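You operate a simulated robot arm through the tools that you are given. There is no shell and no other tool. Be economical: measure what you need, move in short steps, check, and stop when the job is done.

You are at the controls of a simulated robot arm. One attempt, no reset.

Task
Take the cloth pad on the table top and put it away on the top of the grey bench. Press the pitch gauge button to switch it up. Open the middle drawer of the grey bench, take the white block and put it in the inside of the middle drawer of the grey bench and shut the drawer again. Put one of the black dividers from the props case in the grey bucket. Open the wooden box lid. Do these in any order.

Only the result counts: the job must be done as asked and must still hold three seconds after the hand-in. Knocking over, shifting, dropping, spilling or breaking anything else fails it. Lids that push on must go on centred and level and be pressed home; caps that screw on are set level and turned clockwise until they are tight. Flat cloth is picked up by pressing the open fingertips on it (5 to 10 N) and closing them slowly along it; thin cloth reads only 2 to 8 mm in the jaws.

Robot
A 6-joint arm with a fingered hand on a trunk, on a base that drives. Base frame: it is fixed to the floor where the robot stands at the start and does not move with it; the origin is under the middle of the robot, x ahead of it, y to its left, z up; the surface under the hand at the start is at about z = 760. Units: mm, rad, N and s.
With the tool pointing down near the work surface it reaches from about 240 to 680 mm from the robot's upright axis, wherever it stands. Its first joint turns from -2.897 to 2.897 rad. Places, roughly: black divider (1x8x6 cm) [600, 900, 900]; cloth pad (6x5x5 cm) [600, 100, 800]; grey bucket (30x19x22 cm) [-1100, -1900, 900]; inside of the middle drawer of the grey bench [1500, -1400, 700]; middle drawer of the grey bench [1400, -1400, 700]; pitch gauge button [300, 200, 800]; top of the grey bench [1500, -1400, 900]; white block (7x11x5 cm) [400, 600, 800]; wooden box lid [1300, -300, 800]. Payload 4 kg.
The tool frame sits at the grasp point between the pads (the TCP): z along the fingers, y along the line on which they close. The tips reach 26 mm beyond it. Largest opening 148 mm; the body of the gripper starts 73 mm behind the TCP. The gripper is a hand of 3 fingers: y runs from the thumb to the fingers, the wrist lies at [0, 0, -239] in the tool frame.
Orientation is that of the tool frame in the base frame, as a unit quaternion [x, y, z, w]. With the fingers straight down and closing along the base's y, the tool's x points along the base's -x, its y along +y and its z along -z.

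Tools
- The arm moves only by the tool arm_command. Its argument "steps" is a list of rows, each a list of 2 entries, a list of its own where there are three numbers: the shift along the tool's x, y, z in cm, then the turn, a rotation vector about the tool's x, y, z in rad. In form: [[[tx, ty, tz], [wx, wy, wz]], ...]. A call has 1 to 20 rows; each row shifts and turns the commanded pose from where the row before left it, along the tool's axes as they then stand. A row lasts 0.2 s, in which the tool goes at most 50 mm and 0.15 rad; a call with a longer step from one row to the next is refused whole. Where a pose cannot be reached the arm comes as near as it can. A force on the tool above 40 N (or 10 N above the force at the start of the call, whichever is more), or a blocked arm, ends the call early, and 0.2 s more pass. In this call time passes only in rows, and 0.2 s behind the last. It gives the time, the measured TCP pose, the force on the tool (base axes), the opening and the grip force at its end, in the units of the frame above (readings bear some noise), with the torque about the TCP (base axes, N m) and any sound that the robot's microphone picked up.
- Cameras (640 x 400 px; columns grow to the right, rows downward): "scene" is now at [46.9, 233.3, 1419.8]; the picture's right is [0.32, -0.95, 0.00], its down [-0.75, -0.25, -0.61] and it looks along [0.57, 0.19, -0.80] (base axes); focal length 266 px, centre (320, 200). "wrist" rides on the gripper at [68, -39, -90] in the tool frame; the picture's right is [0.50, 0.87, 0.00], its down [-0.66, 0.38, -0.65] and it looks along [-0.57, 0.33, 0.76] (tool axes); focal length 222 px, centre (320, 200). There is no depth. A picture from a camera that has moved, and an enlarged one, comes with that camera's place and axes in the base frame and with its lens.
- get_image(camera): a new picture of that camera. No time passes.
- slide_trunk(by): slides the trunk up (or, below 0, down) by that many mm; the arm and the scene camera ride with it, the base frame stays. It gives what a move gives, with no picture.
- drive_base(legs): drives the robot by 1 to 6 legs, each [ahead, left, turn to the left] in mm, mm and rad, along the robot's own axes; the way and the turn of a leg run together, so that a leg with both is an arc; at most 1500 mm and 3.142 rad a leg. The arm and the cameras ride along, it lands a little off, and it stops where it bumps. It gives what a move gives.
- move_fingers(finger1, finger2, thumb_bend): sets how far each is bent, from 0 (flat) to 100 (curled in); at 30 the hand is open as for a grip, at 70 the pads meet at the TCP. One left out holds its place. A second passes; each finger stops where it meets its share of the squeeze, and holds until it gets a number again. It is the only way to open and close the hand. It gives what a move gives, with no picture; readings hold the bend of each and the force on the fingers (four entries, about 0 where the hand has none), thumb and palm.
- aim_head(pan, tilt): turns the head with the scene camera to pan (to the left, within 2.094 rad either way) and tilt (down, from -0.506 to 1.204), counted from straight ahead of the robot. It gives what a move gives.
- inspect(camera, box): a new picture of the part [left, top, right, bottom] of that camera's present view, enlarged. No time passes.
- job_done(): hands the job in; it is judged then, once.

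Go step by step. Nothing tells you exact positions but the pictures and the camera data: compare them with the known pose of the tool, close in by small moves and look again before you grip or let go. The budget is 165 turns and 120 pictures, counting those below and the enlarged ones. Unless the task says otherwise, let go and move clear before handing in.

The tools are called as a command line: name --argument value ..., lists and objects as JSON in quotes. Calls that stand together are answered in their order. arm_command: Moves the arm, as the interface text tells. Its arguments: {"type":"object","properties":{"steps":{"type":"array"}},"required":["steps"]} The other tools are called the same way: slide_trunk (by) slides the trunk up or down; move_fingers (finger1, finger2, thumb_bend) moves the fingers one by one; drive_base (legs) drives the base; aim_head (pan, tilt) turns the head that bears the scene camera; get_image (camera) takes a picture; inspect (camera, box) takes an enlarged picture of a part of a camera's view; job_done () hands the job in.

At the start:

```text
time: 0.0
ee_pos: [294.9, 313.9, 1141.6]
tool_rot: [0.0, 1.0, 0.0, 0.0]
ft_force: [-0.5, -0.4, -0.5]
wrist_torque: [0.03, 0.0, 0.0]
width: 147.7
grip_force: 0.0
shape: jaw
bend: [30.0, 30.0, 30.0]
finger forces: [0.0, 0.0, 0.1, 0.1, 0.1, 0.0]
trunk travel left (down, up): [-175.0, 142.0]
robot x, y, heading: [-0.8, 1.2, -0.001]
head pan, tilt: [0.323, 0.92]
```

scene: 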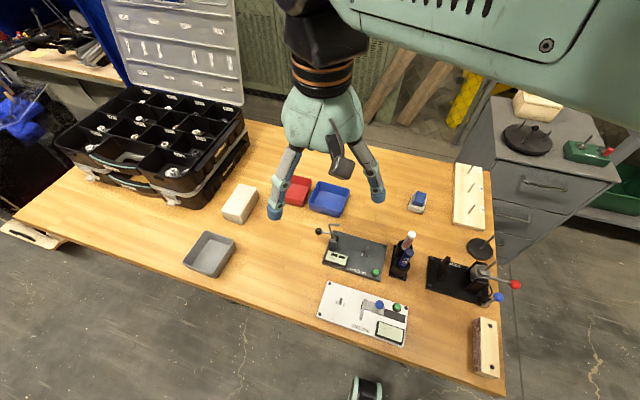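
wrist: 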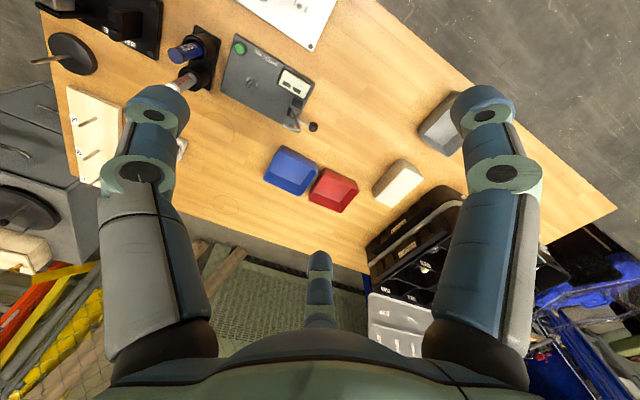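

I see the table with the props case at left, the white block, two gauges, and the small blue/white pad. I'll read the labels first and look around for the bench, bucket and wooden box.

inspect --camera "scene" --box '[300, 170, 540, 350]'

inspect --camera "scene" --box '[30, 60, 270, 240]'

aim_head --pan -0.7 --tilt 0.5

get_image --camera "scene"

```text
2.22 times, centred on (420, 260) of scene
camera zoom: at [46.9, 233.3, 1419.8], right [0.32, -0.95, 0.0], down [-0.75, -0.25, -0.61], along [0.57, 0.19, -0.8], focal length 591 px, centre (98, 67)
```

zoom: 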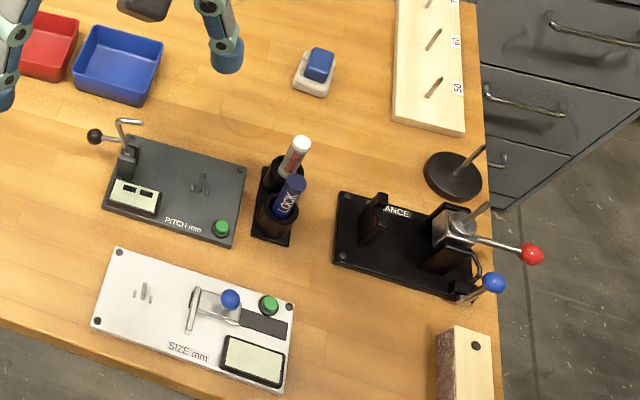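

```text
2.22 times, centred on (150, 150) of scene
camera zoom: at [46.9, 233.3, 1419.8], right [0.32, -0.95, 0.0], down [-0.75, -0.25, -0.61], along [0.57, 0.19, -0.8], focal length 591 px, centre (698, 311)
```

zoom: 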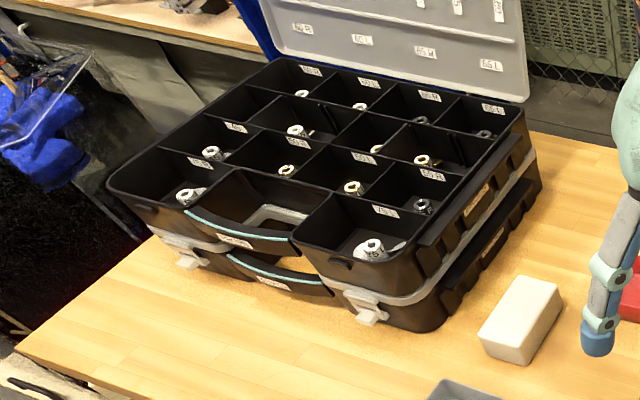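

```text
time: 1.3
ee_pos: [294.9, 313.6, 1142.3]
tool_rot: [-0.001, 1.0, 0.001, 0.0]
ft_force: [0.2, -0.5, 0.4]
wrist_torque: [-0.02, -0.03, 0.01]
width: 147.9
grip_force: 0.0
shape: jaw
bend: [30.0, 30.0, 30.0]
finger forces: [0.0, 0.1, 0.0, 0.1, 0.0, 0.0]
trunk travel left (down, up): [-175.0, 142.0]
robot x, y, heading: [-1.9, 1.0, 0.0]
head pan, tilt: [-0.7, 0.499]
```

```text
115 pictures are left
camera scene: at [46.0, 151.1, 1455.1], right [-0.64, -0.77, 0.0], down [-0.37, 0.31, -0.88], along [0.67, -0.56, -0.48], focal length 266 px, centre (320, 200)
```

scene: 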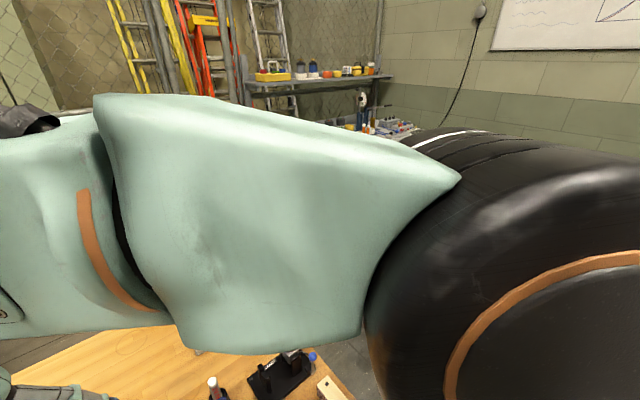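

The arm blocks that view, so I'll look further afield later. First comes the pitch gauge button, near [327,184,795]: I'll move above it with the hand turned 90° to clear the pens and look with the wrist camera.

arm_command --steps '[[[-0.64, -2.6, 3.8], [0, 0, 0]], [[-0.64, -2.6, 3.8], [0, 0, 0]], [[-0.64, -2.6, 3.8], [0, 0, 0]], [[-0.64, -2.6, 3.8], [0, 0, 0]], [[-0.64, -2.6, 3.8], [0, 0, 0]], [[0, 0, 0], [0, 0, 0.1428]], [[0, 0, 0], [0, 0, 0.1428]], [[0, 0, 0], [0, 0, 0.1428]], [[0, 0, 0], [0, 0, 0.1428]], [[0, 0, 0], [0, 0, 0.1428]], [[0, 0, 0], [0, 0, 0.1428]], [[0, 0, 0], [0, 0, 0.1428]], [[0, 0, 0], [0, 0, 0.1428]], [[0, 0, 0], [0, 0, 0.1428]], [[0, 0, 0], [0, 0, 0.1428]], [[0, 0, 0], [0, 0, 0.1428]]]'

move_fingers --finger1 70 --finger2 70 --thumb_bend 70

aim_head --pan 0.32 --tilt 0.92

get_image --camera "wrist"

get_image --camera "scene"

```text
time: 4.7
ee_pos: [326.9, 184.2, 951.7]
tool_rot: [0.708, 0.706, 0.0, 0.001]
ft_force: [-0.1, -0.8, -0.4]
wrist_torque: [0.04, 0.02, -0.02]
width: 148.0
grip_force: 0.1
shape: jaw
bend: [30.0, 30.0, 30.0]
finger forces: [0.0, 0.0, 0.1, 0.0, 0.0, 0.0]
trunk travel left (down, up): [-175.0, 142.0]
robot x, y, heading: [-3.0, 1.9, 0.004]
head pan, tilt: [-0.7, 0.499]
```

```text
time: 5.7
ee_pos: [327.8, 183.5, 951.1]
tool_rot: [0.707, 0.707, 0.0, 0.001]
ft_force: [0.0, 0.1, -0.6]
wrist_torque: [0.01, 0.0, -0.02]
width: 0.1
grip_force: 0.1
shape: fingers
bend: [69.0, 69.0, 70.0]
finger forces: [0.0, 0.0, 0.0, 0.1, 0.0, 0.1]
trunk travel left (down, up): [-175.0, 142.0]
robot x, y, heading: [0.9, -1.5, 0.003]
head pan, tilt: [-0.7, 0.499]
```

```text
time: 7.0
ee_pos: [326.7, 184.1, 951.3]
tool_rot: [0.707, 0.707, 0.0, 0.0]
ft_force: [-0.6, -0.9, 0.0]
wrist_torque: [0.02, -0.02, -0.03]
width: 0.5
grip_force: 0.1
shape: fingers
bend: [69.0, 69.0, 70.0]
finger forces: [0.1, 0.0, 0.0, 0.0, 0.0, 0.0]
trunk travel left (down, up): [-175.0, 142.0]
robot x, y, heading: [1.8, -2.9, 0.003]
head pan, tilt: [0.319, 0.92]
```

```text
114 pictures are left
camera wrist: at [288.1, 253.7, 1041.6], right [0.87, 0.5, 0.0], down [0.38, -0.66, 0.65], along [0.33, -0.57, -0.76], focal length 222 px, centre (320, 200)
```

wrist: 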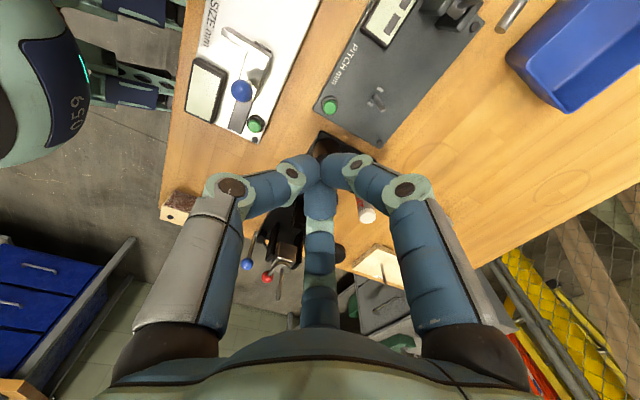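

```text
113 pictures are left
camera scene: at [47.1, 233.0, 1419.8], right [0.31, -0.95, 0.0], down [-0.76, -0.25, -0.61], along [0.58, 0.19, -0.8], focal length 266 px, centre (320, 200)
```

scene: 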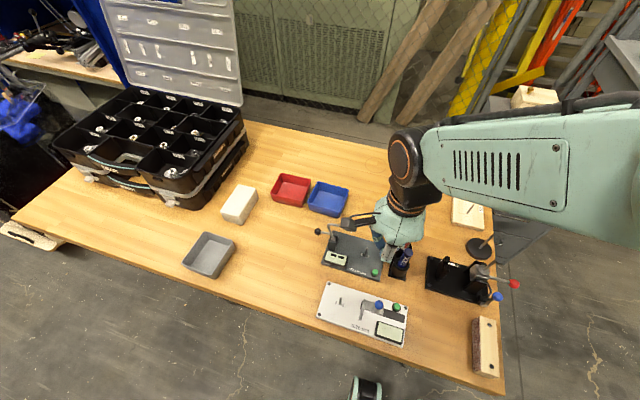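

The fingertips are closed above the button, which I put at about (335,187). I'll go down to 30 mm above it and check.

arm_command --steps '[[[0.1, 0.3, 3.3], [0, 0, 0]], [[0.1, 0.3, 3.3], [0, 0, 0]], [[0.1, 0.2, 3.4], [0, 0, 0]]]'

get_image --camera "wrist"

inspect --camera "scene" --box '[310, 210, 450, 310]'

```text
time: 7.8
ee_pos: [334.2, 188.1, 849.0]
tool_rot: [0.707, 0.707, -0.001, 0.0]
ft_force: [-0.1, 0.9, 0.1]
wrist_torque: [0.04, 0.02, 0.02]
width: 0.3
grip_force: 0.0
shape: fingers
bend: [69.0, 69.0, 70.0]
finger forces: [0.0, 0.0, 0.0, 0.0, 0.0, 0.1]
trunk travel left (down, up): [-175.0, 142.0]
robot x, y, heading: [0.5, -0.2, 0.004]
head pan, tilt: [0.319, 0.92]
```

```text
112 pictures are left
camera wrist: at [297.1, 257.2, 939.5], right [0.87, 0.5, 0.0], down [0.38, -0.66, 0.65], along [0.33, -0.57, -0.76], focal length 222 px, centre (320, 200)
```

wrist: 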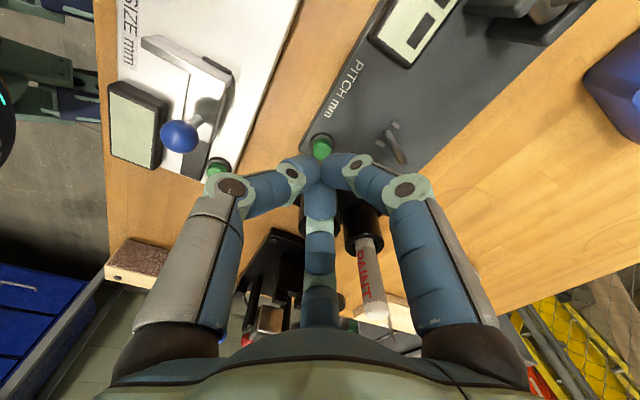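

```text
4.00 times, centred on (380, 260) of scene
camera zoom: at [47.6, 233.4, 1419.7], right [0.31, -0.95, 0.0], down [-0.76, -0.25, -0.61], along [0.57, 0.19, -0.8], focal length 1064 px, centre (80, -40)
```

zoom: 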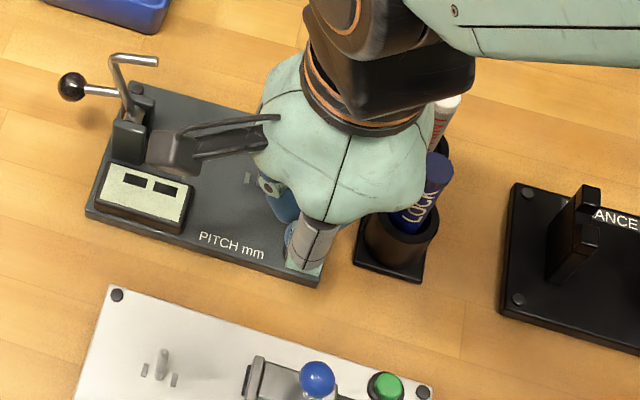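

The tips are aligned with the button to within 3 mm. I'll lower in small steps until it's felt.

arm_command --steps '[[[0.1, 0.3, 1], [0, 0, 0]], [[0, 0, 1], [0, 0, 0]], [[0, 0, 0.5], [0, 0, 0]], [[0, 0, 0.3], [0, 0, 0]], [[0, 0, 0.3], [0, 0, 0]]]'

```text
time: 9.0
ee_pos: [337.7, 187.7, 819.2]
tool_rot: [0.707, 0.707, 0.0, 0.0]
ft_force: [0.9, 0.0, 0.3]
wrist_torque: [-0.01, -0.02, -0.02]
width: 0.3
grip_force: 0.1
shape: fingers
bend: [69.0, 69.0, 70.0]
finger forces: [0.0, 0.0, 0.0, 0.0, 0.1, 0.0]
trunk travel left (down, up): [-175.0, 142.0]
robot x, y, heading: [1.1, 4.4, -0.004]
head pan, tilt: [0.319, 0.92]
```

arm_command --steps '[[[0, 0, 0.2], [0, 0, 0]], [[0, 0, 0.2], [0, 0, 0]], [[0, 0, 0.2], [0, 0, 0]], [[0, 0, 0.2], [0, 0, 0]]]'

get_image --camera "wrist"

```text
time: 10.0
ee_pos: [337.2, 188.4, 812.2]
tool_rot: [0.707, 0.707, 0.0, 0.0]
ft_force: [0.0, -0.2, 0.1]
wrist_torque: [0.03, 0.01, -0.01]
width: 0.3
grip_force: 0.0
shape: fingers
bend: [69.0, 69.0, 70.0]
finger forces: [0.1, 0.0, 0.1, 0.0, 0.0, 0.1]
trunk travel left (down, up): [-175.0, 142.0]
robot x, y, heading: [-0.1, -2.1, 0.003]
head pan, tilt: [0.319, 0.92]
```

```text
110 pictures are left
camera wrist: at [298.8, 256.6, 902.8], right [0.87, 0.5, 0.0], down [0.38, -0.66, 0.65], along [0.33, -0.57, -0.76], focal length 222 px, centre (320, 200)
```

wrist: 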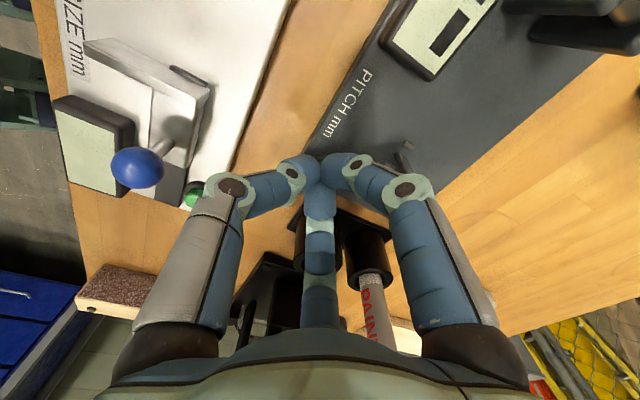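

arm_command --steps '[[[0, 0, 0.15], [0, 0, 0]], [[0, 0, 0.15], [0, 0, 0]], [[0, 0, 0.15], [0, 0, 0]], [[0, 0, 0.15], [0, 0, 0]], [[0, 0, 0.15], [0, 0, 0]], [[0, 0, 0.15], [0, 0, 0]]]'

```text
time: 11.4
ee_pos: [337.7, 187.2, 803.8]
tool_rot: [0.707, 0.707, 0.001, 0.0]
ft_force: [3.4, -6.5, 16.4]
wrist_torque: [-0.26, -0.13, -0.01]
width: 0.4
grip_force: 8.9
shape: fingers
bend: [69.0, 72.0, 70.0]
finger forces: [0.0, 18.5, 0.0, 0.1, 0.1, 0.0]
trunk travel left (down, up): [-175.0, 142.0]
robot x, y, heading: [-3.8, -0.2, -0.001]
head pan, tilt: [0.319, 0.92]
heard: click
```

A click was heard. I'll retract and check the gauge display.

arm_command --steps '[[[0, 0, -1], [0, 0, 0]], [[0, 0, -4], [0, 0, 0]], [[0, 0, -4], [0, 0, 0]], [[0, 0, -4], [0, 0, 0]]]'

inspect --camera "wrist" --box '[200, 0, 520, 200]'

inspect --camera "scene" --box '[300, 170, 460, 270]'

```text
time: 12.4
ee_pos: [337.1, 188.3, 933.0]
tool_rot: [0.707, 0.707, 0.0, 0.0]
ft_force: [0.6, 0.5, 0.2]
wrist_torque: [0.02, -0.03, 0.02]
width: 0.1
grip_force: 0.1
shape: fingers
bend: [69.0, 70.0, 70.0]
finger forces: [0.0, 0.1, 0.1, 0.1, 0.0, 0.0]
trunk travel left (down, up): [-175.0, 142.0]
robot x, y, heading: [-1.3, 1.0, -0.005]
head pan, tilt: [0.319, 0.92]
```

```text
2.00 times, centred on (360, 100) of wrist
camera zoom: at [298.5, 256.5, 1023.9], right [0.87, 0.5, 0.0], down [0.38, -0.66, 0.65], along [0.33, -0.57, -0.76], focal length 444 px, centre (240, 400)
```

zoom: 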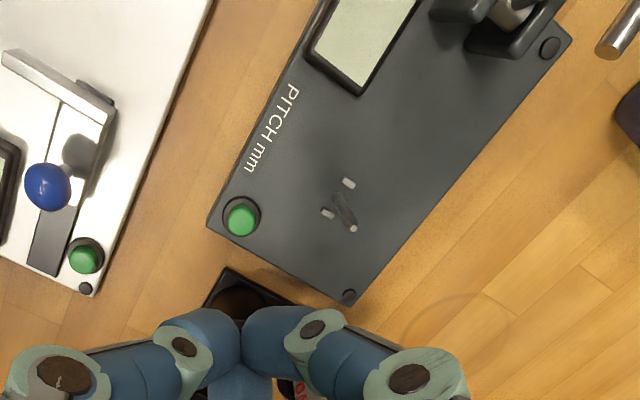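

```text
4.00 times, centred on (380, 220) of scene
camera zoom: at [46.5, 232.8, 1419.9], right [0.31, -0.95, 0.0], down [-0.76, -0.25, -0.61], along [0.58, 0.19, -0.8], focal length 1064 px, centre (80, 120)
```

zoom: 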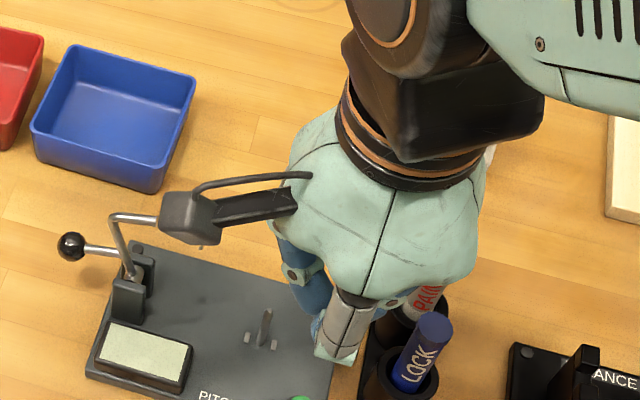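

The display went from two blocks to blank; it may be restarting, so I'll re-check it shortly. Next I'll move over to the cloth pad near [570,109] and open the hand.

arm_command --steps '[[[0, 0, -4], [0, 0, 0]], [[-1.3, 4, 0], [0, 0, 0]], [[-1.3, 4, 0], [0, 0, 0]], [[-1.3, 4, 0], [0, 0, 0]], [[-1.3, 4, 0], [0, 0, 0]], [[-1.3, 4, 0], [0, 0, 0]], [[-1.3, 3.5, 0], [0, 0, 0]]]'

move_fingers --finger1 30 --finger2 30 --thumb_bend 30

get_image --camera "wrist"

get_image --camera "scene"

```text
time: 14.0
ee_pos: [574.5, 110.7, 969.3]
tool_rot: [0.707, 0.707, -0.001, -0.002]
ft_force: [0.5, -0.3, -0.1]
wrist_torque: [0.03, -0.03, -0.03]
width: 0.2
grip_force: 0.0
shape: fingers
bend: [69.0, 70.0, 70.0]
finger forces: [0.0, 0.0, 0.0, 0.0, 0.0, 0.0]
trunk travel left (down, up): [-175.0, 142.0]
robot x, y, heading: [-1.0, -0.5, -0.002]
head pan, tilt: [0.319, 0.92]
```

```text
time: 15.0
ee_pos: [573.6, 109.1, 968.9]
tool_rot: [0.707, 0.707, 0.0, 0.0]
ft_force: [0.0, 0.1, 0.8]
wrist_torque: [-0.01, -0.02, 0.0]
width: 126.3
grip_force: 0.1
shape: fingers
bend: [30.0, 30.0, 30.0]
finger forces: [0.1, 0.1, 0.1, 0.0, 0.0, 0.1]
trunk travel left (down, up): [-175.0, 142.0]
robot x, y, heading: [0.8, 4.3, 0.001]
head pan, tilt: [0.319, 0.92]
```

```text
107 pictures are left
camera wrist: at [535.6, 178.9, 1060.4], right [0.87, 0.5, 0.0], down [0.38, -0.66, 0.65], along [0.33, -0.57, -0.76], focal length 222 px, centre (320, 200)
```

wrist: 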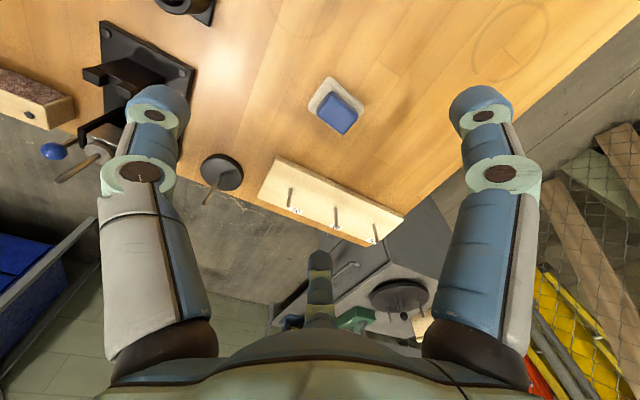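

```text
106 pictures are left
camera scene: at [47.0, 233.1, 1419.8], right [0.31, -0.95, 0.0], down [-0.76, -0.25, -0.61], along [0.58, 0.19, -0.8], focal length 266 px, centre (320, 200)
```

scene: 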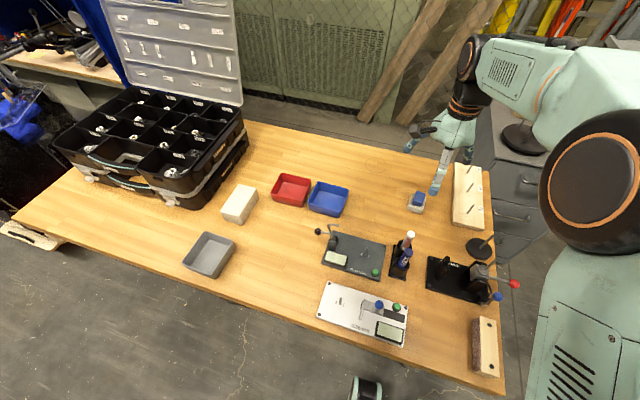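

The pad sits right below the hand: a blue block on a white pad. I'll zoom in on it and on the gauge display.

inspect --camera "wrist" --box '[260, 50, 420, 150]'

inspect --camera "scene" --box '[310, 180, 450, 280]'

```text
4.00 times, centred on (340, 100) of wrist
camera zoom: at [535.6, 178.9, 1060.4], right [0.87, 0.5, 0.0], down [0.38, -0.66, 0.65], along [0.33, -0.57, -0.76], focal length 888 px, centre (240, 600)
```

zoom: 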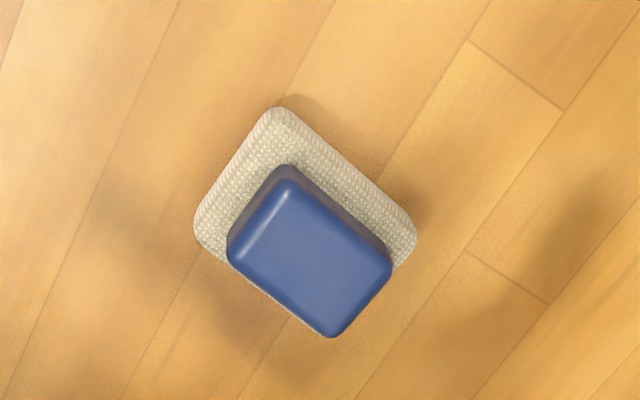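

```text
4.00 times, centred on (380, 230) of scene
camera zoom: at [47.0, 233.1, 1419.8], right [0.31, -0.95, 0.0], down [-0.76, -0.25, -0.61], along [0.58, 0.19, -0.8], focal length 1064 px, centre (80, 80)
```

zoom: 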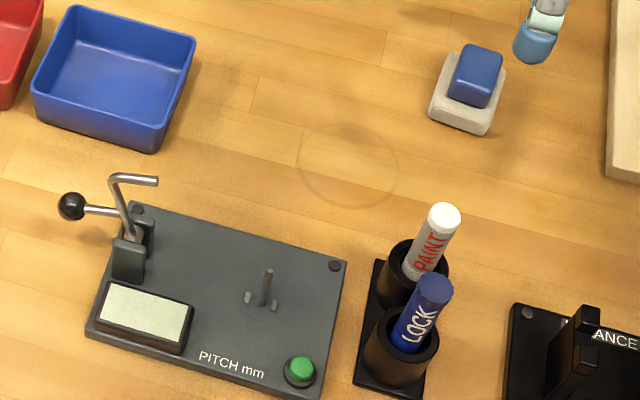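

The blue grip is about 40×27 mm, long side nearly along x, centred near (597,107). I'll centre, turn 0.17 rad and come lower.

arm_command --steps '[[[-0.2, 2.3, 0], [0, 0, 0]], [[0, 0, 3], [0, 0, 0.085]], [[0, 0, 3], [0, 0, 0.085]], [[0, 0, 3.5], [0, 0, 0]], [[0, 0, 3], [0, 0, 0]]]'

get_image --camera "wrist"

inspect --camera "scene" --box '[370, 130, 510, 230]'

```text
time: 16.2
ee_pos: [594.2, 105.4, 848.5]
tool_rot: [0.764, 0.645, 0.0, 0.0]
ft_force: [0.4, 0.7, 0.2]
wrist_torque: [-0.01, 0.03, 0.0]
width: 126.7
grip_force: 0.2
shape: fingers
bend: [30.0, 30.0, 30.0]
finger forces: [0.1, 0.1, 0.0, 0.0, 0.0, 0.0]
trunk travel left (down, up): [-175.0, 142.0]
robot x, y, heading: [1.5, 2.1, 0.003]
head pan, tilt: [0.319, 0.92]
```

```text
103 pictures are left
camera wrist: at [569.0, 180.5, 939.1], right [0.94, 0.35, 0.0], down [0.26, -0.71, 0.65], along [0.23, -0.61, -0.76], focal length 222 px, centre (320, 200)
```

wrist: 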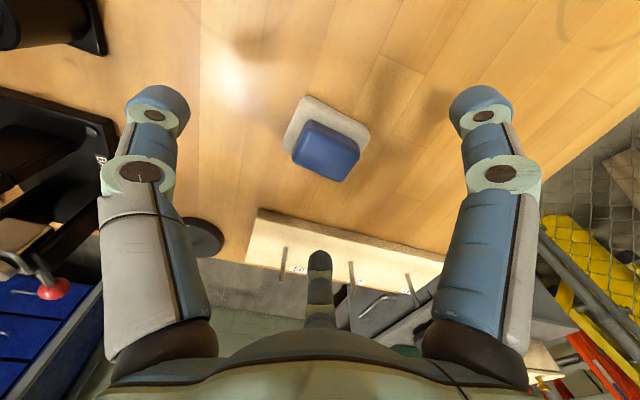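

```text
4.00 times, centred on (440, 180) of scene
camera zoom: at [47.4, 233.2, 1419.8], right [0.31, -0.95, 0.0], down [-0.76, -0.25, -0.61], along [0.58, 0.19, -0.8], focal length 1064 px, centre (-160, 280)
```

zoom: 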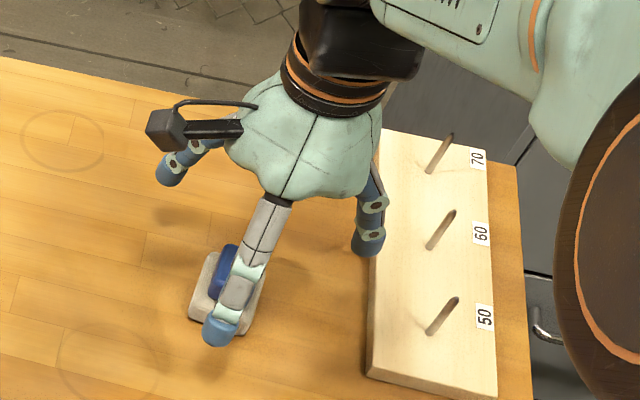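

The third finger hangs near the peg board, so I'll narrow the hand before going lower.

move_fingers --finger1 44 --finger2 44 --thumb_bend 44

arm_command --steps '[[[0.3, 0.3, 1], [0, 0, 0]], [[0, 0, 1], [0, 0, 0]]]'

get_image --camera "wrist"

inspect --camera "scene" --box '[370, 130, 510, 230]'

```text
time: 17.2
ee_pos: [594.8, 105.6, 849.5]
tool_rot: [0.764, 0.645, 0.0, 0.0]
ft_force: [-0.4, -0.6, 0.0]
wrist_torque: [-0.02, -0.02, 0.01]
width: 82.7
grip_force: 0.0
shape: fingers
bend: [44.0, 44.0, 44.0]
finger forces: [0.0, 0.0, 0.1, 0.0, 0.0, 0.0]
trunk travel left (down, up): [-175.0, 142.0]
robot x, y, heading: [-3.2, 1.3, -0.005]
head pan, tilt: [0.319, 0.92]
```

```text
time: 17.8
ee_pos: [597.8, 108.9, 827.1]
tool_rot: [0.764, 0.645, 0.0, -0.001]
ft_force: [-0.5, 0.1, 0.5]
wrist_torque: [-0.01, 0.01, 0.0]
width: 82.4
grip_force: 0.1
shape: fingers
bend: [44.0, 44.0, 44.0]
finger forces: [0.1, 0.1, 0.0, 0.1, 0.0, 0.0]
trunk travel left (down, up): [-175.0, 142.0]
robot x, y, heading: [-1.1, 0.5, -0.001]
head pan, tilt: [0.319, 0.92]
```

```text
101 pictures are left
camera wrist: at [571.9, 184.1, 918.6], right [0.94, 0.35, 0.0], down [0.26, -0.71, 0.65], along [0.23, -0.61, -0.76], focal length 222 px, centre (320, 200)
```

wrist: 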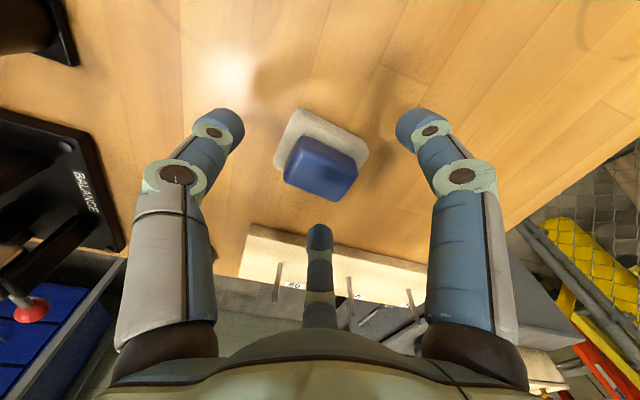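

```text
4.00 times, centred on (440, 180) of scene
camera zoom: at [47.1, 233.1, 1419.8], right [0.31, -0.95, 0.0], down [-0.76, -0.25, -0.61], along [0.58, 0.19, -0.8], focal length 1064 px, centre (-160, 280)
```

zoom: 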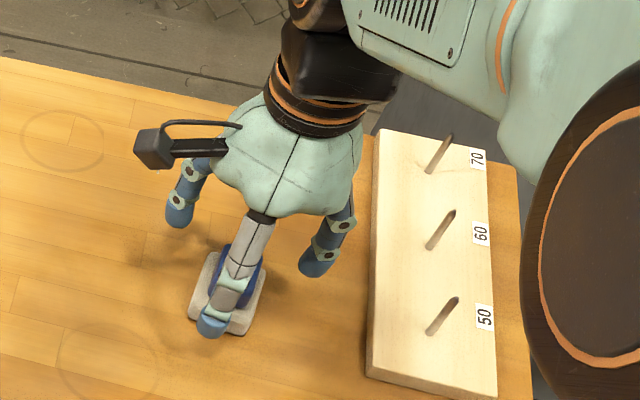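

The pad is centred in the hand and its top looks to be near z = 790. I'll descend further.

arm_command --steps '[[[0, 0, 1], [0, 0, 0]], [[0, 0, 1], [0, 0, 0]], [[0, 0, 0.5], [0, 0, 0]]]'

get_image --camera "wrist"

inspect --camera "scene" --box '[370, 130, 510, 230]'

```text
time: 18.6
ee_pos: [597.3, 108.9, 802.1]
tool_rot: [0.765, 0.644, 0.0, 0.0]
ft_force: [0.6, 0.4, 0.9]
wrist_torque: [-0.03, -0.02, -0.01]
width: 82.6
grip_force: 0.0
shape: fingers
bend: [44.0, 44.0, 44.0]
finger forces: [0.0, 0.0, 0.0, 0.0, 0.1, 0.0]
trunk travel left (down, up): [-175.0, 142.0]
robot x, y, heading: [0.7, 5.5, 0.003]
head pan, tilt: [0.319, 0.92]
```

```text
99 pictures are left
camera wrist: at [571.6, 184.2, 893.3], right [0.94, 0.35, 0.0], down [0.26, -0.71, 0.65], along [0.23, -0.61, -0.76], focal length 222 px, centre (320, 200)
```

wrist: 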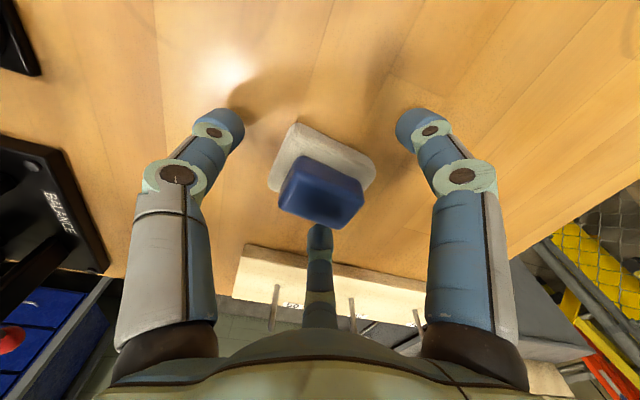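

```text
4.00 times, centred on (440, 180) of scene
camera zoom: at [47.1, 233.1, 1419.8], right [0.31, -0.95, 0.0], down [-0.76, -0.25, -0.61], along [0.58, 0.19, -0.8], focal length 1064 px, centre (-160, 280)
```

zoom: 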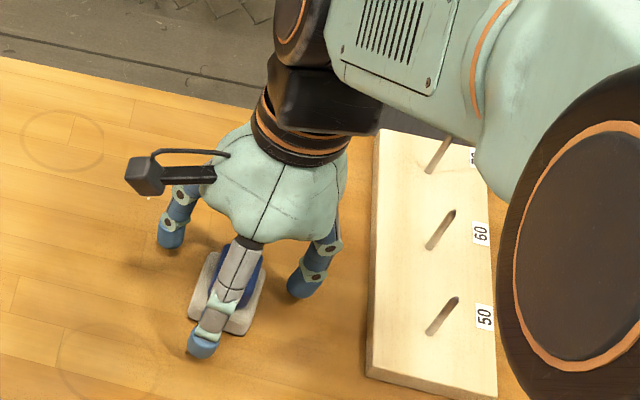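

arm_command --steps '[[[0, 0.1, 0.6], [0, 0, 0]], [[0, 0, 0.6], [0, 0, 0]]]'

move_fingers --finger1 56 --finger2 56 --thumb_bend 56

get_image --camera "wrist"

inspect --camera "scene" --box '[370, 130, 510, 230]'

```text
time: 19.2
ee_pos: [600.3, 108.3, 792.2]
tool_rot: [0.765, 0.644, 0.001, 0.0]
ft_force: [-1.0, -0.4, 9.6]
wrist_torque: [-0.05, 0.25, -0.01]
width: 82.5
grip_force: 4.6
shape: fingers
bend: [44.0, 44.0, 44.0]
finger forces: [0.9, 3.0, 0.0, 0.1, 5.8, 0.0]
trunk travel left (down, up): [-175.0, 142.0]
robot x, y, heading: [0.3, 0.2, -0.003]
head pan, tilt: [0.319, 0.92]
```

```text
time: 20.2
ee_pos: [600.5, 109.3, 793.3]
tool_rot: [0.764, 0.645, 0.002, 0.001]
ft_force: [-0.6, -1.3, 33.6]
wrist_torque: [-0.67, 0.19, -0.03]
width: 46.1
grip_force: 17.4
shape: fingers
bend: [56.0, 51.0, 56.0]
finger forces: [2.5, 18.7, 0.1, 0.0, 12.8, 0.1]
trunk travel left (down, up): [-175.0, 142.0]
robot x, y, heading: [-0.1, -3.0, 0.003]
head pan, tilt: [0.319, 0.92]
```

```text
97 pictures are left
camera wrist: at [573.2, 184.2, 883.9], right [0.94, 0.35, 0.0], down [0.26, -0.71, 0.65], along [0.23, -0.61, -0.76], focal length 222 px, centre (320, 200)
```

wrist: 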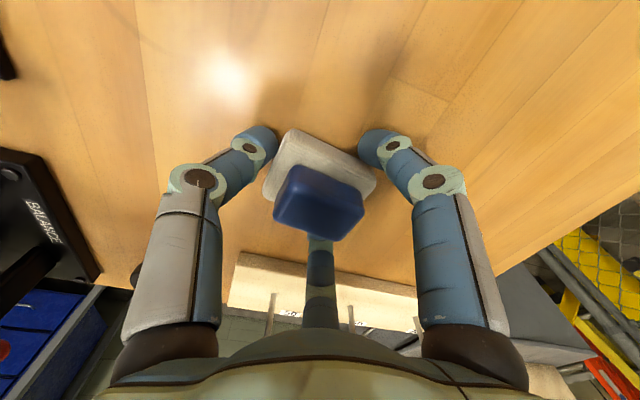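

```text
4.00 times, centred on (440, 180) of scene
camera zoom: at [44.0, 232.5, 1420.1], right [0.31, -0.95, 0.0], down [-0.75, -0.25, -0.61], along [0.58, 0.19, -0.79], focal length 1064 px, centre (-160, 280)
```

zoom: 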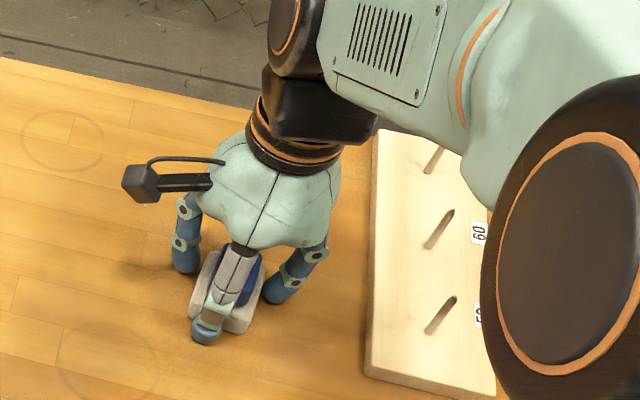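

The tips touch the table at this height, so I'll lift about 9 mm before closing on the blue grip.

arm_command --steps '[[[0, 0, -0.6], [0, 0, 0]], [[0, 0, -0.3], [0, 0, 0]]]'

move_fingers --finger1 60 --finger2 60 --thumb_bend 58

get_image --camera "wrist"

```text
time: 20.8
ee_pos: [599.7, 110.1, 797.9]
tool_rot: [0.764, 0.645, -0.001, -0.002]
ft_force: [-0.1, -0.3, -1.0]
wrist_torque: [-0.01, -0.01, 0.01]
width: 43.1
grip_force: 0.5
shape: fingers
bend: [56.0, 55.0, 56.0]
finger forces: [0.4, 0.7, 0.0, 0.1, 0.3, 0.0]
trunk travel left (down, up): [-175.0, 142.0]
robot x, y, heading: [1.0, 0.3, 0.002]
head pan, tilt: [0.319, 0.92]
```

```text
time: 21.8
ee_pos: [600.2, 109.5, 799.7]
tool_rot: [0.764, 0.645, 0.0, 0.0]
ft_force: [0.3, 1.0, 0.1]
wrist_torque: [0.03, -0.01, -0.01]
width: 41.3
grip_force: 4.0
shape: fingers
bend: [57.0, 56.0, 56.0]
finger forces: [2.7, 3.0, 0.0, 0.0, 1.7, 0.0]
trunk travel left (down, up): [-175.0, 142.0]
robot x, y, heading: [1.7, 1.0, 0.003]
head pan, tilt: [0.319, 0.92]
```

```text
95 pictures are left
camera wrist: at [574.3, 184.3, 890.1], right [0.94, 0.35, 0.0], down [0.26, -0.71, 0.65], along [0.23, -0.61, -0.76], focal length 222 px, centre (320, 200)
```

wrist: 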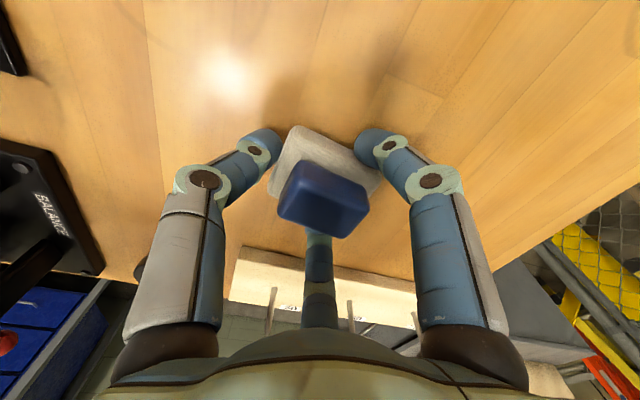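

The tips have met the white pad on three sides. I'll squeeze more firmly and test lift.

move_fingers --finger1 75 --finger2 75 --thumb_bend 75

get_image --camera "wrist"

inspect --camera "scene" --box '[370, 130, 510, 230]'

```text
time: 22.8
ee_pos: [601.2, 109.6, 799.3]
tool_rot: [0.764, 0.645, 0.001, 0.0]
ft_force: [-0.2, 0.0, 1.1]
wrist_torque: [-0.03, -0.04, -0.01]
width: 22.0
grip_force: 13.7
shape: fingers
bend: [58.0, 55.0, 68.0]
finger forces: [7.8, 9.5, 0.1, 0.1, 10.1, 0.1]
trunk travel left (down, up): [-175.0, 142.0]
robot x, y, heading: [-4.5, 3.5, 0.001]
head pan, tilt: [0.319, 0.92]
```

```text
94 pictures are left
camera wrist: at [574.2, 184.3, 890.2], right [0.94, 0.35, 0.0], down [0.26, -0.71, 0.65], along [0.23, -0.61, -0.76], focal length 222 px, centre (320, 200)
```

wrist: 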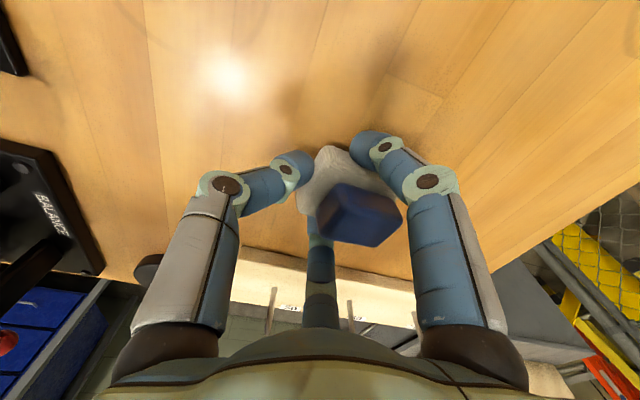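

```text
4.00 times, centred on (440, 180) of scene
camera zoom: at [47.0, 233.1, 1419.8], right [0.31, -0.95, 0.0], down [-0.76, -0.25, -0.61], along [0.58, 0.19, -0.8], focal length 1064 px, centre (-160, 280)
```

zoom: 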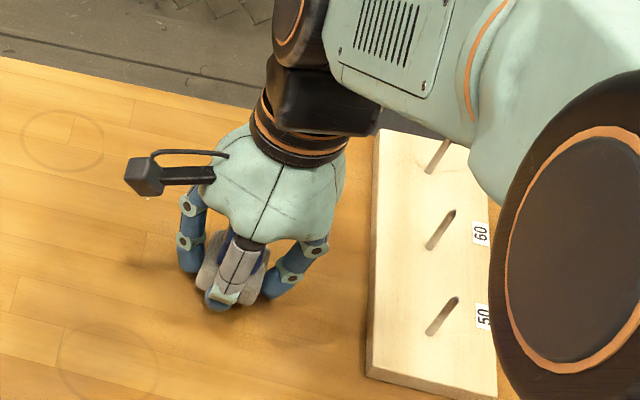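

arm_command --steps '[[[0, 0, -1.5], [0, 0, 0]], [[0, 0, -2], [0, 0, 0]]]'

get_image --camera "wrist"

inspect --camera "scene" --box '[370, 130, 510, 230]'

```text
time: 23.4
ee_pos: [599.4, 109.5, 834.4]
tool_rot: [0.764, 0.645, 0.0, 0.0]
ft_force: [-0.2, -0.4, -0.8]
wrist_torque: [0.03, 0.04, 0.04]
width: 21.8
grip_force: 14.4
shape: fingers
bend: [58.0, 55.0, 67.0]
finger forces: [7.9, 9.4, 0.1, 0.1, 10.5, 0.0]
trunk travel left (down, up): [-175.0, 142.0]
robot x, y, heading: [2.8, 1.2, 0.002]
head pan, tilt: [0.319, 0.92]
```

```text
92 pictures are left
camera wrist: at [573.4, 184.3, 926.0], right [0.94, 0.35, 0.0], down [0.26, -0.71, 0.65], along [0.23, -0.61, -0.76], focal length 222 px, centre (320, 200)
```

wrist: 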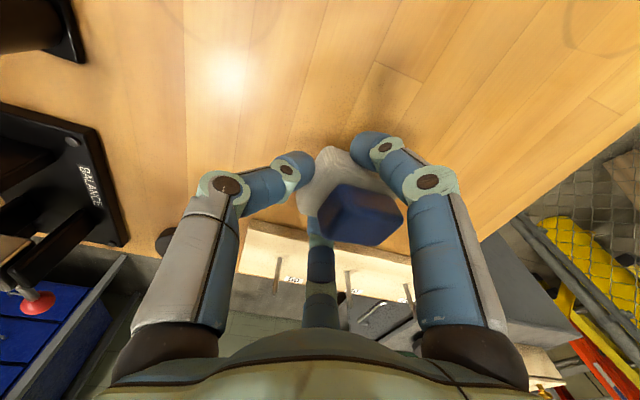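

```text
4.00 times, centred on (440, 180) of scene
camera zoom: at [46.9, 233.0, 1419.8], right [0.31, -0.95, 0.0], down [-0.76, -0.25, -0.61], along [0.58, 0.19, -0.8], focal length 1064 px, centre (-160, 280)
```

zoom: 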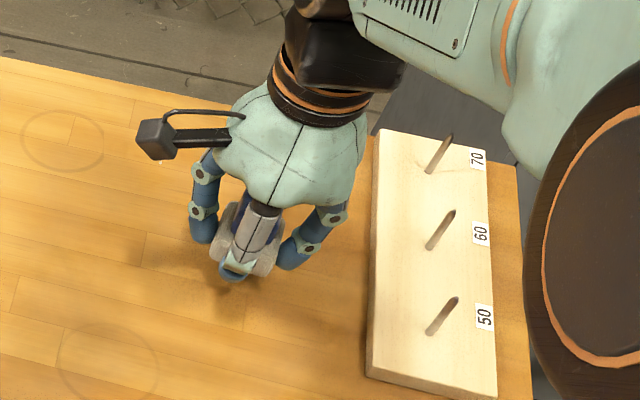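

The pad is lifted and held. I'll raise it, bring the arm in, back away from the table and look for the bench on the right.

arm_command --steps '[[[0, 0, -4.5], [0, 0, 0]], [[0, 0, -4.5], [0, 0, 0]], [[0, 0, -4.5], [0, 0, 0]], [[0, 0, -4.5], [0, 0, 0]], [[0, 0, -4.5], [0, 0, 0]], [[0.8, -3.7, 0], [0, 0, 0]], [[0.8, -3.7, 0], [0, 0, 0]], [[0.8, -3.7, 0], [0, 0, 0]], [[0.8, -3.7, 0], [0, 0, 0]], [[0.8, -3.7, 0], [0, 0, 0]], [[0.8, -3.7, 0], [0, 0, 0]], [[0.8, -3.7, 0], [0, 0, 0]]]'

aim_head --pan -0.2 --tilt 0.5

get_image --camera "scene"

aim_head --pan -1.7 --tilt 0.6

get_image --camera "scene"

```text
time: 26.0
ee_pos: [354.8, 207.5, 1060.8]
tool_rot: [0.765, 0.644, -0.001, 0.0]
ft_force: [-0.5, 0.4, -0.2]
wrist_torque: [0.0, 0.0, -0.01]
width: 21.9
grip_force: 13.5
shape: fingers
bend: [58.0, 55.0, 67.0]
finger forces: [8.0, 8.8, 0.0, 0.1, 10.4, 0.0]
trunk travel left (down, up): [-175.0, 142.0]
robot x, y, heading: [1.3, 2.7, 0.004]
head pan, tilt: [0.319, 0.92]
```

```text
time: 26.9
ee_pos: [356.4, 206.5, 1059.5]
tool_rot: [0.764, 0.645, 0.0, 0.0]
ft_force: [-1.0, -0.6, -0.4]
wrist_torque: [-0.01, -0.01, 0.03]
width: 21.5
grip_force: 13.8
shape: fingers
bend: [58.0, 55.0, 67.0]
finger forces: [8.0, 9.0, 0.0, 0.0, 10.3, 0.0]
trunk travel left (down, up): [-175.0, 142.0]
robot x, y, heading: [-0.2, 0.6, -0.002]
head pan, tilt: [-0.201, 0.499]
```

```text
90 pictures are left
camera scene: at [65.6, 191.7, 1455.0], right [-0.2, -0.98, 0.0], down [-0.47, 0.1, -0.88], along [0.86, -0.17, -0.48], focal length 266 px, centre (320, 200)
```

scene: 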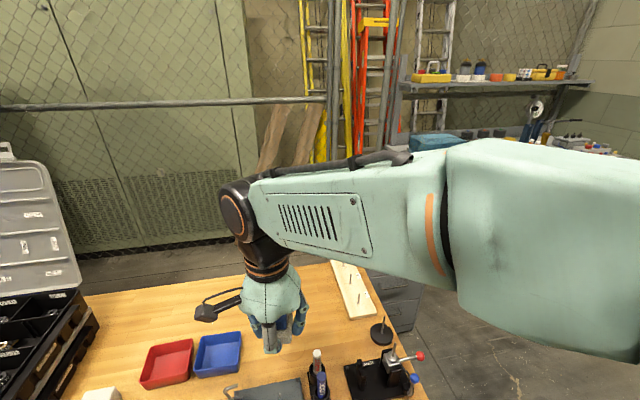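

```text
time: 28.5
ee_pos: [354.5, 207.1, 1058.9]
tool_rot: [0.764, 0.645, 0.0, 0.0]
ft_force: [-0.4, 0.0, -0.6]
wrist_torque: [0.0, 0.02, -0.01]
width: 21.5
grip_force: 13.6
shape: fingers
bend: [58.0, 55.0, 67.0]
finger forces: [8.0, 8.9, 0.0, 0.1, 10.3, 0.0]
trunk travel left (down, up): [-175.0, 142.0]
robot x, y, heading: [1.5, 2.7, -0.002]
head pan, tilt: [-1.7, 0.6]
```

```text
89 pictures are left
camera scene: at [-34.9, 122.1, 1446.0], right [-0.99, 0.13, 0.0], down [0.07, 0.56, -0.83], along [-0.11, -0.82, -0.56], focal length 266 px, centre (320, 200)
```

scene: 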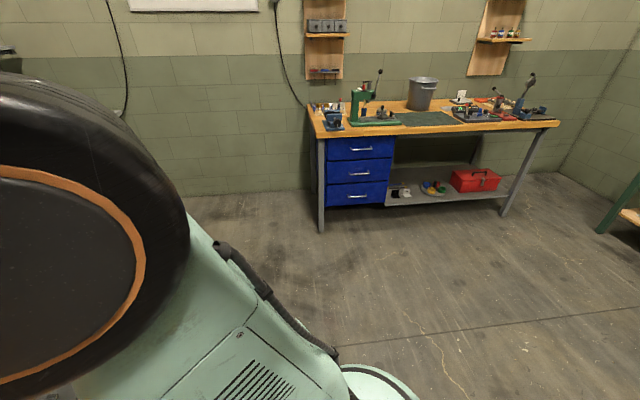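

The bucket stands on a wooden bench to the right rear. I'll back out and shift right to see the grey bench.

drive_base --legs '[[-300, 0, 0], [0, -600, 0], [0, 0, -0.8]]'

aim_head --pan 0.35 --tilt 0.45

get_image --camera "scene"

```text
time: 38.0
ee_pos: [98.7, -708.6, 1060.2]
tool_rot: [0.951, 0.31, -0.001, 0.0]
ft_force: [0.0, -0.2, -0.2]
wrist_torque: [-0.02, 0.01, 0.02]
width: 21.5
grip_force: 13.3
shape: fingers
bend: [58.0, 55.0, 67.0]
finger forces: [8.1, 8.6, 0.0, 0.0, 10.1, 0.0]
trunk travel left (down, up): [-175.0, 142.0]
robot x, y, heading: [-300.9, -611.3, -0.773]
head pan, tilt: [-1.7, 0.6]
```

```text
time: 40.0
ee_pos: [97.7, -709.6, 1059.2]
tool_rot: [0.951, 0.309, 0.0, 0.0]
ft_force: [-0.3, 0.5, -0.8]
wrist_torque: [-0.01, 0.0, 0.01]
width: 21.1
grip_force: 13.2
shape: fingers
bend: [58.0, 55.0, 67.0]
finger forces: [8.0, 8.7, 0.1, 0.1, 10.2, 0.0]
trunk travel left (down, up): [-175.0, 142.0]
robot x, y, heading: [-301.8, -613.5, -0.776]
head pan, tilt: [0.351, 0.45]
```

```text
88 pictures are left
camera scene: at [-87.1, -482.0, 1459.6], right [-0.41, -0.91, 0.0], down [-0.4, 0.18, -0.9], along [0.82, -0.37, -0.44], focal length 266 px, centre (320, 200)
```

scene: 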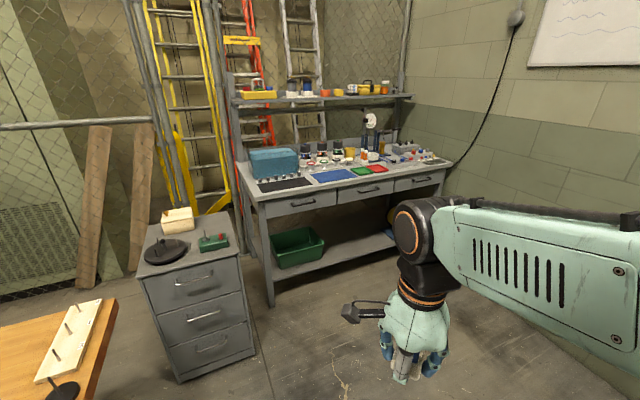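

Now the grey bench is visible, with three drawers side by side. I'll zoom in on it and on the box.

inspect --camera "scene" --box '[230, 120, 470, 270]'

inspect --camera "scene" --box '[130, 190, 250, 265]'

```text
2.67 times, centred on (350, 195) of scene
camera zoom: at [-87.1, -482.0, 1459.6], right [-0.41, -0.91, 0.0], down [-0.4, 0.18, -0.9], along [0.82, -0.37, -0.44], focal length 709 px, centre (240, 213)
```

zoom: 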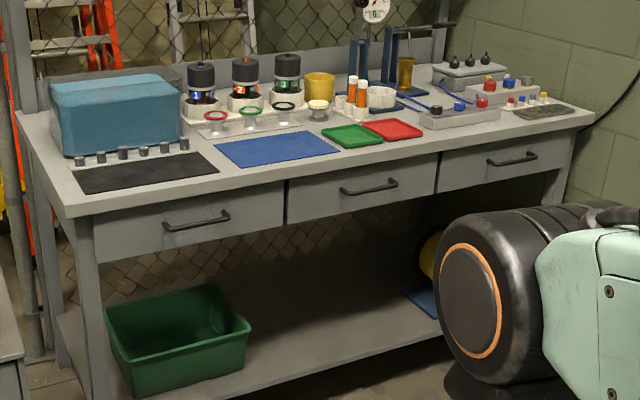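

```text
5.33 times, centred on (190, 228) of scene
camera zoom: at [-87.1, -482.0, 1459.6], right [-0.41, -0.91, 0.0], down [-0.4, 0.18, -0.9], along [0.82, -0.37, -0.44], focal length 1418 px, centre (1013, 53)
```

zoom: 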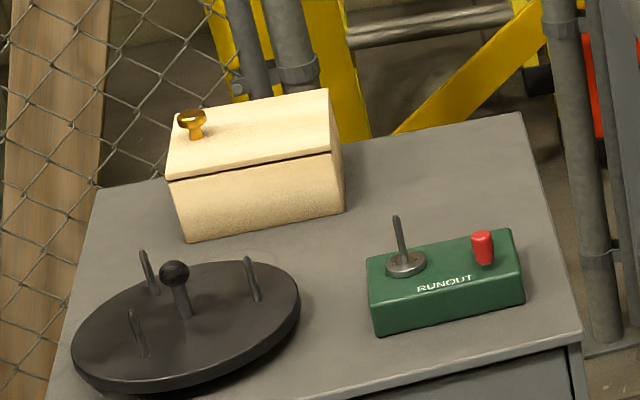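

The bench front edge is at x ≈ 1165, spanning y −690 to −2050, so the middle drawer is near y = −1390. I'll drive to face it from about (600, −1400).

drive_base --legs '[[0, 0, 0.776], [0, -800, 0], [850, 0, 0]]'

aim_head --pan 0.3 --tilt 0.75

get_image --camera "scene"

```text
time: 47.7
ee_pos: [56.0, -1039.1, 1059.9]
tool_rot: [0.763, 0.647, 0.0, 0.0]
ft_force: [-0.4, 0.3, -1.3]
wrist_torque: [0.03, -0.03, 0.02]
width: 21.2
grip_force: 13.4
shape: fingers
bend: [58.0, 55.0, 67.0]
finger forces: [7.9, 8.3, 0.0, 0.0, 9.9, 0.0]
trunk travel left (down, up): [-175.0, 142.0]
robot x, y, heading: [-296.6, -1248.4, 0.005]
head pan, tilt: [0.351, 0.45]
stopped in leg 2: the robot was blocked; the commanded pose is now the measured one
```

```text
time: 48.5
ee_pos: [55.3, -1039.7, 1060.4]
tool_rot: [0.763, 0.647, 0.0, 0.001]
ft_force: [-0.3, 0.1, -0.9]
wrist_torque: [-0.01, 0.01, 0.03]
width: 21.1
grip_force: 13.0
shape: fingers
bend: [58.0, 55.0, 67.0]
finger forces: [7.9, 8.3, 0.0, 0.1, 9.8, 0.1]
trunk travel left (down, up): [-175.0, 142.0]
robot x, y, heading: [-294.1, -1247.1, 0.013]
head pan, tilt: [0.3, 0.75]
```

```text
85 pictures are left
camera scene: at [-243.6, -1014.4, 1433.2], right [0.3, -0.95, 0.0], down [-0.65, -0.21, -0.73], along [0.7, 0.22, -0.68], focal length 266 px, centre (320, 200)
```

scene: 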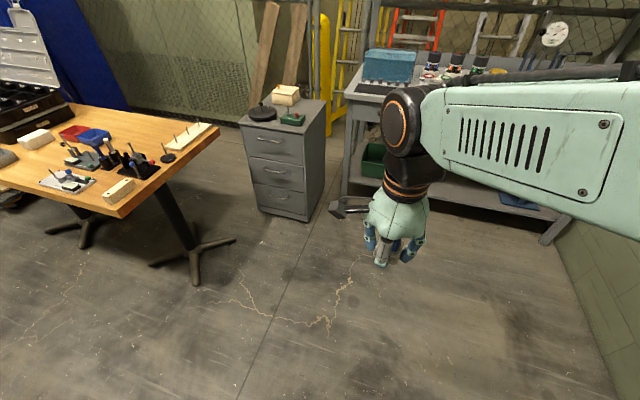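

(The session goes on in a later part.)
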